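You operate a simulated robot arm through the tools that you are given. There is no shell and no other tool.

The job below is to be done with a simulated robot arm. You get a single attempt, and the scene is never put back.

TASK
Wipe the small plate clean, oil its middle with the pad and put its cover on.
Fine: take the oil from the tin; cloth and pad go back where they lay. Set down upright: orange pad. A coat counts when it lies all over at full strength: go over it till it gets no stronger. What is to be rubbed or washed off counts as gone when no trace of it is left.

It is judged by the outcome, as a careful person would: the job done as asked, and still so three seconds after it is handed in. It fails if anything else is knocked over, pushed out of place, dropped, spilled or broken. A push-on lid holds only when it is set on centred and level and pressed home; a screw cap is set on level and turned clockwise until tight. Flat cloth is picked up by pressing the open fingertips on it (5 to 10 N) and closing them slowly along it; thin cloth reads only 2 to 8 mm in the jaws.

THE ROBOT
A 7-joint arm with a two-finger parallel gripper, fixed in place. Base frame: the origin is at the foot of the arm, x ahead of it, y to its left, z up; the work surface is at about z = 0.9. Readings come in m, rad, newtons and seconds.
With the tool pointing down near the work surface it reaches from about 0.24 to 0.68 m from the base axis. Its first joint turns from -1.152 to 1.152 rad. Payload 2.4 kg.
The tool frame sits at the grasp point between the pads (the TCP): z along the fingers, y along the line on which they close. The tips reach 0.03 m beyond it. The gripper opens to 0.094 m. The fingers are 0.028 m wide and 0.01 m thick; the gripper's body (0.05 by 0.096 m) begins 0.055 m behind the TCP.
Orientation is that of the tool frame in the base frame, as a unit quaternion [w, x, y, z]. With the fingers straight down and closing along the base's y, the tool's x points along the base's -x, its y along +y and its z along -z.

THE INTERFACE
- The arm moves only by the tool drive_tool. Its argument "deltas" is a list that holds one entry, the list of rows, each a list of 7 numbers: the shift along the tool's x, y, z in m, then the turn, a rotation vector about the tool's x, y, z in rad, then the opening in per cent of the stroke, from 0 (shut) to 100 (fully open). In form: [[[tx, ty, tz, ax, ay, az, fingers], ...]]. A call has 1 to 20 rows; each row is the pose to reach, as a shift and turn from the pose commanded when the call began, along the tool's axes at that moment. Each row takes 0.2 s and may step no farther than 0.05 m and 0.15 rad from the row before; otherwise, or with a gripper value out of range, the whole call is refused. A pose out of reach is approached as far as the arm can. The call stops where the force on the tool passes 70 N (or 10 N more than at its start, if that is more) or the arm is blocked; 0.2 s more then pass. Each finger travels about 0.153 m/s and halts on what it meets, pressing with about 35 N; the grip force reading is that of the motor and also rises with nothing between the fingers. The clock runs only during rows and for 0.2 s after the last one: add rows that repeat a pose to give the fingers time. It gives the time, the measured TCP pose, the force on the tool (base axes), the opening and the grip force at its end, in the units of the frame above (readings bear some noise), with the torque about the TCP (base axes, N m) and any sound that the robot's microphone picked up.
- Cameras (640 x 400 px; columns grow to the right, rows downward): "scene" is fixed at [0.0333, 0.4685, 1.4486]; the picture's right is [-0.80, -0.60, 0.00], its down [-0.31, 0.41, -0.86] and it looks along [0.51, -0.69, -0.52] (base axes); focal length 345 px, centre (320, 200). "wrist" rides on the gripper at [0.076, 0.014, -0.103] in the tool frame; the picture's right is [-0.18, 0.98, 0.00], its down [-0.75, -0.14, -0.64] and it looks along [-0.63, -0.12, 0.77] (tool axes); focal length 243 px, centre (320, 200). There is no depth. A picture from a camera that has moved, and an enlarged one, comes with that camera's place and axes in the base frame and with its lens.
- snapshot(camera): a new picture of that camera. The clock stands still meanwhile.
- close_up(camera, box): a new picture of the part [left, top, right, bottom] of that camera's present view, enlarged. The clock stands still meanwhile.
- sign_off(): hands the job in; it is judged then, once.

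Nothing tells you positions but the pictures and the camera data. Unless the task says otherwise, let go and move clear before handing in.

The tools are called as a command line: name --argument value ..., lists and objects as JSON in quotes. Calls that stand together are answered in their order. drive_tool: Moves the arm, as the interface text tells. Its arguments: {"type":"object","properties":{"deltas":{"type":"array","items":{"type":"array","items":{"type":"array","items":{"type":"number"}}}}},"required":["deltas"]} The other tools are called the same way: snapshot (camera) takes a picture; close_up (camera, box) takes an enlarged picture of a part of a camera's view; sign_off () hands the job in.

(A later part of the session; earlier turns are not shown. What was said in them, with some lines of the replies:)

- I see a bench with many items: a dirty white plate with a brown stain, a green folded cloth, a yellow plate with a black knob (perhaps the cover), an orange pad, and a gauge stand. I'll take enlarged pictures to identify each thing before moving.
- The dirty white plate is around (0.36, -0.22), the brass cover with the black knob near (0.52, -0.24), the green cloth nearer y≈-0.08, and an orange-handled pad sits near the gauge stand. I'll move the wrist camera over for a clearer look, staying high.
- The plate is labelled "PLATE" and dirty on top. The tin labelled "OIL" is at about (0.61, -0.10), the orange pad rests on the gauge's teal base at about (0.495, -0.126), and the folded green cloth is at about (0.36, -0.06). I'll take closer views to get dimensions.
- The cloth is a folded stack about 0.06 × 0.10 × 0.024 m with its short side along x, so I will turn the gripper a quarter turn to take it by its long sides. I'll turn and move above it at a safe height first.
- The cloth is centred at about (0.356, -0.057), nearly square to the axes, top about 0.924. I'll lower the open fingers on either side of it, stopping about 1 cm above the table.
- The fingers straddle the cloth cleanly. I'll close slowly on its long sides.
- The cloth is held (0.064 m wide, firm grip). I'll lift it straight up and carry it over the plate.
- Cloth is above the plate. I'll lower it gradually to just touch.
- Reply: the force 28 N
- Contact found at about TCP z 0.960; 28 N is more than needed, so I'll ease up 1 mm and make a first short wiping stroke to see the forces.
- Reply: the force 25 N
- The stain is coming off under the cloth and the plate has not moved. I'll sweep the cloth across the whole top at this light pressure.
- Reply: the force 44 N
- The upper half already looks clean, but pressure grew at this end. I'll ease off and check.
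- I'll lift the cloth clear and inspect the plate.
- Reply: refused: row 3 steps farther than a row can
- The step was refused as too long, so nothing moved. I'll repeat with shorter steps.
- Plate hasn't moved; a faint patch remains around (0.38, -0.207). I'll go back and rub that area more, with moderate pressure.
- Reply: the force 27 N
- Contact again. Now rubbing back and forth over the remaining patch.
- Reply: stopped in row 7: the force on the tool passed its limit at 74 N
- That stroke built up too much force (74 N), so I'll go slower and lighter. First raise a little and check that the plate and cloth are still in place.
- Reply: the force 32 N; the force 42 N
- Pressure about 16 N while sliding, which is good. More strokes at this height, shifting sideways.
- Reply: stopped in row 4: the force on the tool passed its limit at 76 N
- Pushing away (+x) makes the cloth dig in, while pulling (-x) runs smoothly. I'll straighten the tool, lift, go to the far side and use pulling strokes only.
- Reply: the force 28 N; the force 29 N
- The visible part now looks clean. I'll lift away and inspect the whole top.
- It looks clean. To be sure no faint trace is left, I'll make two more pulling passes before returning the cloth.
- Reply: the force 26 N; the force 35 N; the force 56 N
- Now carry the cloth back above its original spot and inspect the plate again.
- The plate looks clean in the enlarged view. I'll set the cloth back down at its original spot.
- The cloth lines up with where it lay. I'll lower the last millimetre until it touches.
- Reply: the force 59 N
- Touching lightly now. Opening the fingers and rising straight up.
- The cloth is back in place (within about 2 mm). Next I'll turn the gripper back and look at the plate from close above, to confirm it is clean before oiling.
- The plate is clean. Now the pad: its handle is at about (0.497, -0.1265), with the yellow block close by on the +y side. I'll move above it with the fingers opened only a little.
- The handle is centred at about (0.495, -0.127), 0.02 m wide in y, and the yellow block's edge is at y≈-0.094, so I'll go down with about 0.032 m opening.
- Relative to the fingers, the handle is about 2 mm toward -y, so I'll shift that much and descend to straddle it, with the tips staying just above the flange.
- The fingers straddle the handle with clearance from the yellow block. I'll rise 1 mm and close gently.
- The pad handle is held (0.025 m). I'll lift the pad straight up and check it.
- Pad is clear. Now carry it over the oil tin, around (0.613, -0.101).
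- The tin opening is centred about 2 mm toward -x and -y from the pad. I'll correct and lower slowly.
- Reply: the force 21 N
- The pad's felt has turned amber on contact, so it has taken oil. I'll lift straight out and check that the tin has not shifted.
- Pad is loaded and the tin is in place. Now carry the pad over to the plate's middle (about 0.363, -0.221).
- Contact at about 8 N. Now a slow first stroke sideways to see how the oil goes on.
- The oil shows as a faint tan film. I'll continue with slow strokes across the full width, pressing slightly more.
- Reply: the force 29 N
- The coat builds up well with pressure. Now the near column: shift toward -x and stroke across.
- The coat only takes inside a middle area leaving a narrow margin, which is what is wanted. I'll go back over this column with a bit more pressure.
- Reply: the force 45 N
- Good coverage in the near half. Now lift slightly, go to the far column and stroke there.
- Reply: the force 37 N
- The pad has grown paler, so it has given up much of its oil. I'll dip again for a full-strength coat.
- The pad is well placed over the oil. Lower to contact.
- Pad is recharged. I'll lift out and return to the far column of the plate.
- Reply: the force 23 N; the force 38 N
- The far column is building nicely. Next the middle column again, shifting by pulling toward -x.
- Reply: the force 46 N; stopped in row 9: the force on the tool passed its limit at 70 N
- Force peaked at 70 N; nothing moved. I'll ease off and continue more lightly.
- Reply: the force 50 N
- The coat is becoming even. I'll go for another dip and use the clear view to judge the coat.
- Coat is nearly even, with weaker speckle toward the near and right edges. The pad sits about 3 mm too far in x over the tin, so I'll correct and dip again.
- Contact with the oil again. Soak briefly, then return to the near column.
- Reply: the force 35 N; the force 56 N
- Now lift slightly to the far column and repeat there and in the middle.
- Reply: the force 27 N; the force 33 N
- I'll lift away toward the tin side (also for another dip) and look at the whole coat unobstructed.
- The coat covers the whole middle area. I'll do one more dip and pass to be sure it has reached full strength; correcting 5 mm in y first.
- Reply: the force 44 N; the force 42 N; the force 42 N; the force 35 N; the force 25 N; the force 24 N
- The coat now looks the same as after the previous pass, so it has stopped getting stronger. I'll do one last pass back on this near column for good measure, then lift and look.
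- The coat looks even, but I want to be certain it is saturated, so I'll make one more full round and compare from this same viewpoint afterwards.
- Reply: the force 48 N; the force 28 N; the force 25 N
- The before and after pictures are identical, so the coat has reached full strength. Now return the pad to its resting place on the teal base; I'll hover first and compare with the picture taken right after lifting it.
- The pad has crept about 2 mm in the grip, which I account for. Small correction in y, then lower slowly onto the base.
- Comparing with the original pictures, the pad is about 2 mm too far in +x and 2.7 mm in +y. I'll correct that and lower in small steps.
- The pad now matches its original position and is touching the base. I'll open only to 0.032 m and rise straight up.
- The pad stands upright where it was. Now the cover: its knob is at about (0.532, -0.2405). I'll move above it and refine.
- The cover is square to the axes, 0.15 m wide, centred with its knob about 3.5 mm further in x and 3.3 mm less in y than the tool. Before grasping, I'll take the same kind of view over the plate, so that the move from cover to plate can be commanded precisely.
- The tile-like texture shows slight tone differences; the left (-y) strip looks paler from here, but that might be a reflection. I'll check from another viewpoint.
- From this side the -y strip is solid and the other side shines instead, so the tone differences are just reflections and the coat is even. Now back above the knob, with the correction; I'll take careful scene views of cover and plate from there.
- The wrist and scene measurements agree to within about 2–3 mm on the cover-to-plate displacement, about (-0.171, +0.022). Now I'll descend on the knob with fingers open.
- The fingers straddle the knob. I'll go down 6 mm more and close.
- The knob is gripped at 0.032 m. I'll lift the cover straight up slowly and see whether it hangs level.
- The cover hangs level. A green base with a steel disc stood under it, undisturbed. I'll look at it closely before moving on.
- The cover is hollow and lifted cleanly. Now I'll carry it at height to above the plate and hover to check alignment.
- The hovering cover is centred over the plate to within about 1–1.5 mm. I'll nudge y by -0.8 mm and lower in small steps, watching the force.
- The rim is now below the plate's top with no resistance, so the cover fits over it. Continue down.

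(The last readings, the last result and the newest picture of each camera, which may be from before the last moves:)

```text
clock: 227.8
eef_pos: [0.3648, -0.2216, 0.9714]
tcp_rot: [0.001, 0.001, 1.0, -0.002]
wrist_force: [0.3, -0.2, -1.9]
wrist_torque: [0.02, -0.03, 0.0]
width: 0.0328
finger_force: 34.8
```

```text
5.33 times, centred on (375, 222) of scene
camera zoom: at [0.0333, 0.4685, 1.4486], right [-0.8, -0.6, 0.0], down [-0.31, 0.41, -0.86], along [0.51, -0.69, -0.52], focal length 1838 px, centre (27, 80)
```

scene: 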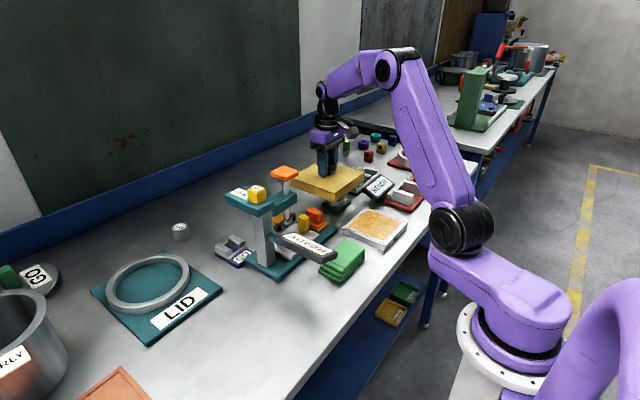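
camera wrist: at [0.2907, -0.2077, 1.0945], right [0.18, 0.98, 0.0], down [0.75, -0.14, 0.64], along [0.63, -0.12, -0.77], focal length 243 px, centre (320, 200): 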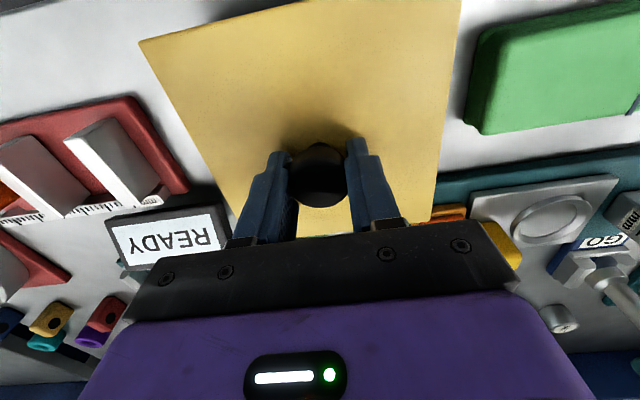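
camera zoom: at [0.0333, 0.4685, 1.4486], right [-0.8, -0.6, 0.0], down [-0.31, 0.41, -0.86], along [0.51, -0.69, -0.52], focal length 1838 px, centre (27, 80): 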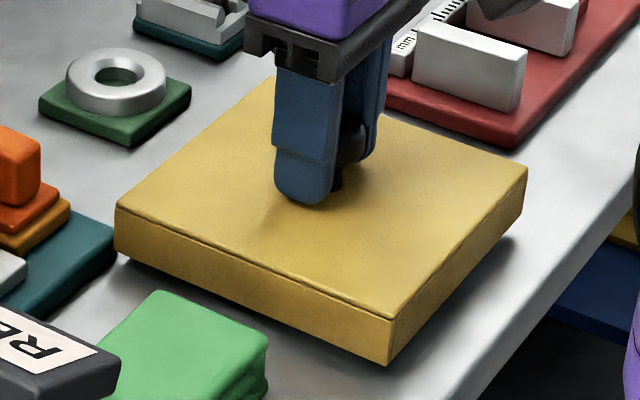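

drive_tool --deltas '[[[0, 0, 0.002, 0, 0, 0, 20], [0, 0, 0.004, 0, 0, 0, 20], [0, 0, 0.0055, 0, 0, 0, 20], [0, 0, 0.0055, 0, 0, 0, 20]]]'

```text
clock: 228.8
eef_pos: [0.3658, -0.2238, 0.9659]
tcp_rot: [0.001, 0.0, 1.0, -0.001]
wrist_force: [0.0, 0.5, -2.2]
wrist_torque: [0.0, 0.01, -0.01]
width: 0.0328
finger_force: 34.9
```

drive_tool --deltas '[[[0, 0, 0.001, 0, 0, 0, 20], [0, 0, 0.002, 0, 0, 0, 20], [0, 0, 0.002, 0, 0, 0, 20]]]'

```text
clock: 229.6
eef_pos: [0.3644, -0.2228, 0.9651]
tcp_rot: [0.001, 0.0, 1.0, -0.002]
wrist_force: [0.0, 0.9, -1.6]
wrist_torque: [0.01, -0.01, 0.02]
width: 0.0328
finger_force: 35.1
```

drive_tool --deltas '[[[0, 0, 0.001, 0, 0, 0, 20], [0, 0, 0.002, 0, 0, 0, 20], [0, 0, 0.002, 0, 0, 0, 20]]]'

```text
clock: 230.4
eef_pos: [0.3655, -0.2232, 0.9617]
tcp_rot: [0.002, 0.0, 1.0, -0.002]
wrist_force: [-4.7, -0.7, 25.7]
wrist_torque: [0.01, 0.5, -0.02]
width: 0.0326
finger_force: 35.5
```

The cover has come down to the same height it had on the bench, with 26 N. I'll press a little more to be sure it is home, then ease.

drive_tool --deltas '[[[0, 0, 0.0005, 0, 0, 0, 20], [0, 0, 0.0008, 0, 0, 0, 20], [0, 0, 0.0008, 0, 0, 0, 20]]]'

close_up --camera "scene" --box '[325, 185, 425, 260]'

```text
clock: 231.2
eef_pos: [0.3657, -0.2229, 0.9625]
tcp_rot: [0.002, -0.001, 1.0, -0.002]
wrist_force: [0.0, 3.7, 28.3]
wrist_torque: [0.06, 0.08, -0.02]
width: 0.0328
finger_force: 35.3
```

```text
5.33 times, centred on (375, 222) of scene
camera zoom: at [0.0329, 0.4688, 1.4485], right [-0.8, -0.6, 0.0], down [-0.31, 0.41, -0.86], along [0.51, -0.69, -0.52], focal length 1838 px, centre (27, 80)
```

zoom: 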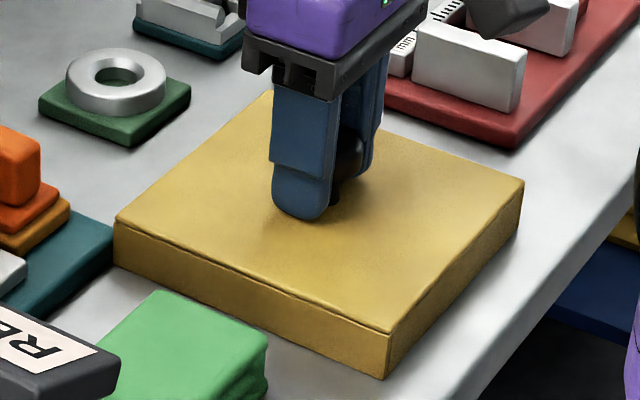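

Seated flat on the bench all round the plate. Now ease the pressure, open the fingers and rise.

drive_tool --deltas '[[[0, 0, -0.0008, 0, 0, 0, 20], [0, 0, -0.0008, 0, 0, 0, 45], [0, 0, -0.0008, 0, 0, 0, 65], [0, 0, -0.0008, 0, 0, 0, 70], [0, 0, -0.0008, 0, 0, 0, 70], [0, 0, -0.015, 0, 0, 0, 70], [0, 0, -0.04, 0, 0, 0, 70], [0, 0, -0.08, 0, 0, 0, 70], [0, 0, -0.12, 0, 0, 0, 70], [0, 0, -0.12, 0, 0, 0, 70]]]'

snapshot --camera "wrist"

close_up --camera "scene" --box '[320, 175, 430, 260]'

```text
clock: 233.4
eef_pos: [0.3627, -0.2212, 1.0826]
tcp_rot: [0.001, 0.0, 1.0, -0.002]
wrist_force: [0.3, 0.1, 0.2]
wrist_torque: [-0.02, -0.03, 0.0]
width: 0.0661
finger_force: 0.0
```

```text
taken
camera wrist: at [0.2873, -0.2058, 1.1848], right [0.18, 0.98, 0.0], down [0.75, -0.14, 0.64], along [0.63, -0.12, -0.77], focal length 243 px, centre (320, 200)
```

wrist: 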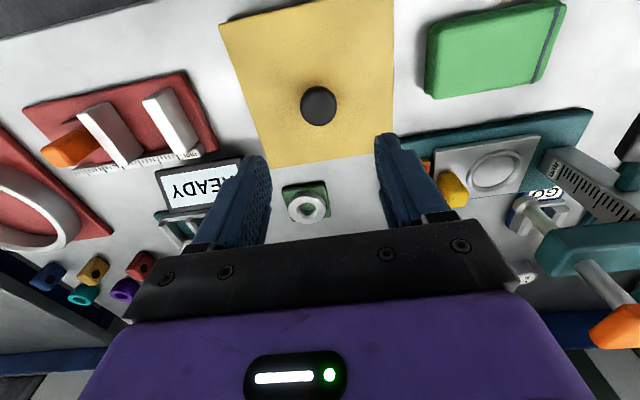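

```text
4.71 times, centred on (375, 218) of scene
camera zoom: at [0.0333, 0.4685, 1.4486], right [-0.8, -0.6, 0.0], down [-0.31, 0.41, -0.86], along [0.51, -0.69, -0.52], focal length 1622 px, centre (61, 118)
```

zoom: 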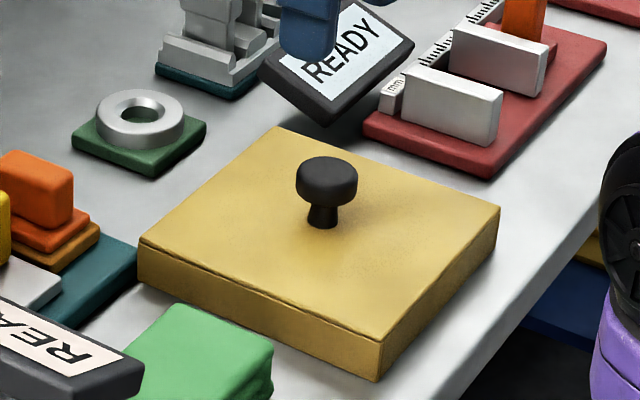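

The cover sits level on the bench around the plate, centred. I'll raise the arm clear and take a final look over everything.

drive_tool --deltas '[[[0, 0, -0.04, 0, 0, 0, 70], [0, 0, -0.08, 0, 0, 0, 70], [0.02, -0.03, -0.12, 0, 0, 0, 80], [0.05, -0.06, -0.14, 0, 0, 0, 100], [0.07, -0.09, -0.15, 0, 0, 0, 100], [0.07, -0.11, -0.15, 0, 0, 0, 100], [0.07, -0.11, -0.15, 0, 0, 0, 100]]]'

snapshot --camera "scene"

snapshot --camera "wrist"

close_up --camera "scene" --box '[200, 150, 360, 290]'

close_up --camera "scene" --box '[300, 120, 480, 260]'

```text
refused: row 3 steps farther than a row can; nothing moved
```

```text
taken
```

scene: 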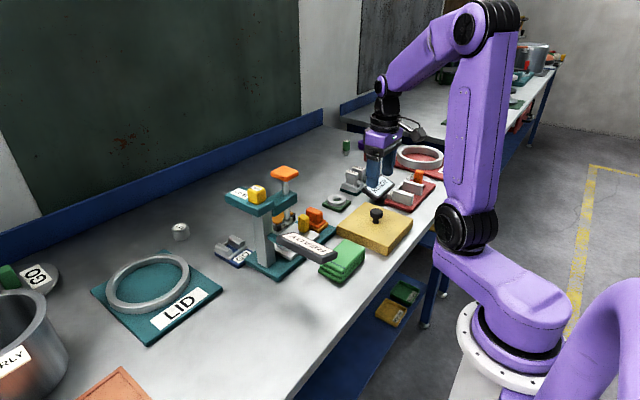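

```text
taken
camera wrist: at [0.2873, -0.2058, 1.1848], right [0.18, 0.98, 0.0], down [0.75, -0.14, 0.64], along [0.63, -0.12, -0.77], focal length 243 px, centre (320, 200)
```

wrist: 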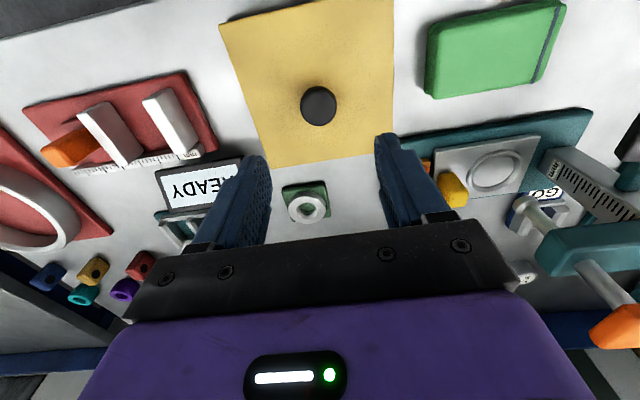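

```text
2.86 times, centred on (280, 220) of scene
camera zoom: at [0.0333, 0.4685, 1.4486], right [-0.8, -0.6, 0.0], down [-0.31, 0.41, -0.86], along [0.51, -0.69, -0.52], focal length 985 px, centre (434, 143)
```

zoom: 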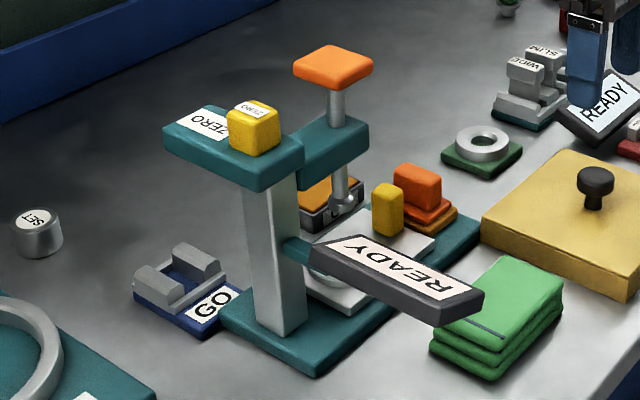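

```text
2.86 times, centred on (390, 190) of scene
camera zoom: at [0.0333, 0.4685, 1.4486], right [-0.8, -0.6, 0.0], down [-0.31, 0.41, -0.86], along [0.51, -0.69, -0.52], focal length 985 px, centre (120, 229)
```

zoom: 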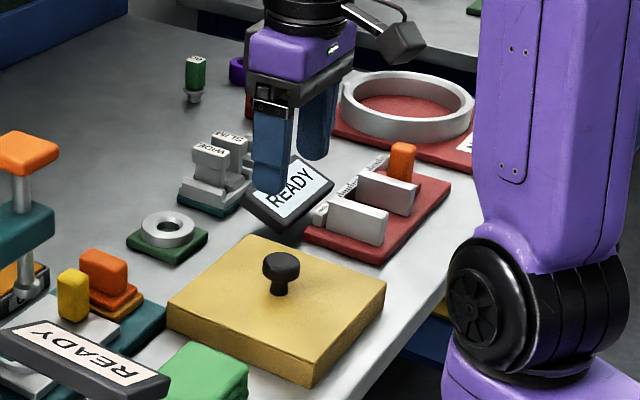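

Everything is in place: cover seated, pad upright on the base, cloth where it lay, tin and fixtures unmoved. I'll raise the arm clear with shorter steps.

drive_tool --deltas '[[[0, 0, -0.04, 0, 0, 0, 70], [0, 0, -0.08, 0, 0, 0, 70], [0.01, -0.015, -0.11, 0, 0, 0, 80], [0.03, -0.04, -0.13, 0, 0, 0, 100], [0.05, -0.07, -0.145, 0, 0, 0, 100], [0.07, -0.1, -0.15, 0, 0, 0, 100], [0.07, -0.11, -0.15, 0, 0, 0, 100], [0.07, -0.11, -0.15, 0, 0, 0, 100]]]'

snapshot --camera "scene"

snapshot --camera "wrist"

```text
clock: 235.2
eef_pos: [0.2936, -0.3319, 1.2343]
tcp_rot: [0.001, 0.0, 1.0, -0.002]
wrist_force: [-0.1, 0.1, -0.3]
wrist_torque: [-0.03, -0.01, 0.02]
width: 0.094
finger_force: 0.1
```

```text
taken
```

scene: 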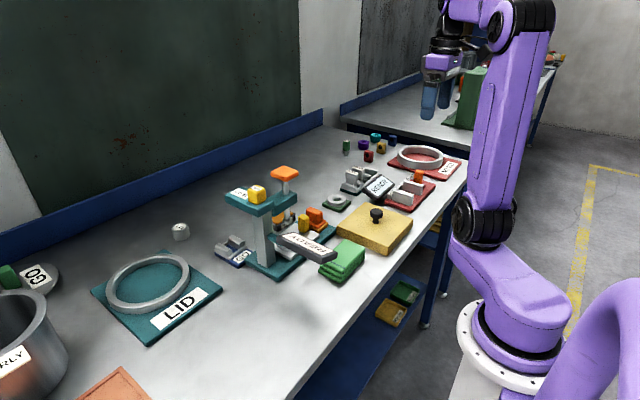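

```text
taken
camera wrist: at [0.2174, -0.318, 1.3369], right [0.18, 0.98, 0.0], down [0.75, -0.14, 0.64], along [0.63, -0.12, -0.77], focal length 243 px, centre (320, 200)
```

wrist: 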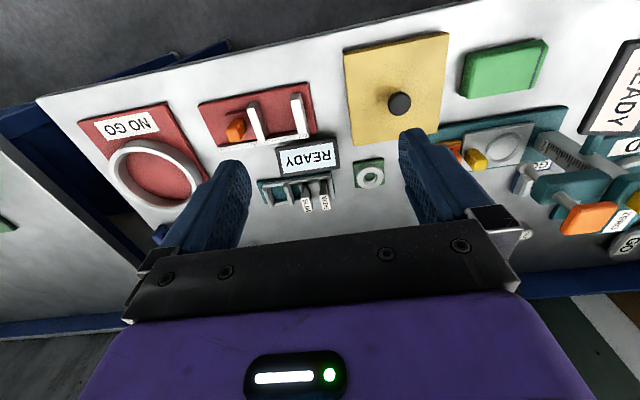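

The plate is wiped, oiled and covered. The cloth and upright pad are back in place, the other items are where they stood, and the arm is clear, so I'm handing the job in.

sign_off

```text
The job is handed in.
```

I wiped the small plate clean, oiled its middle with the pad, and set its cover on. The job is handed in, and I haven't seen the verdict.

- **Plate:** no trace of the stain showed in close-ups from both cameras before oiling.
- **Oil:** I dipped the pad in the tin four times and rubbed until a further full pass made no visible difference. Some strips look paler from certain angles. The pale side switched when I changed viewpoint, so I took it for reflection.
- **Cover:** it went down over the plate without resistance. I pressed it to about 28 N and it sits level on the bench, centred as far as I could measure.
- **Cloth and pad:** both are back within about 2 mm of where they lay, with the pad standing upright.
- **Force peaks:** the force passed the 70 N stop three times while rubbing, and neither the plate nor anything else moved.
- **Under the cover:** lifting it uncovered a small green base with a steel ring. I left that untouched, so it now stands in the open.
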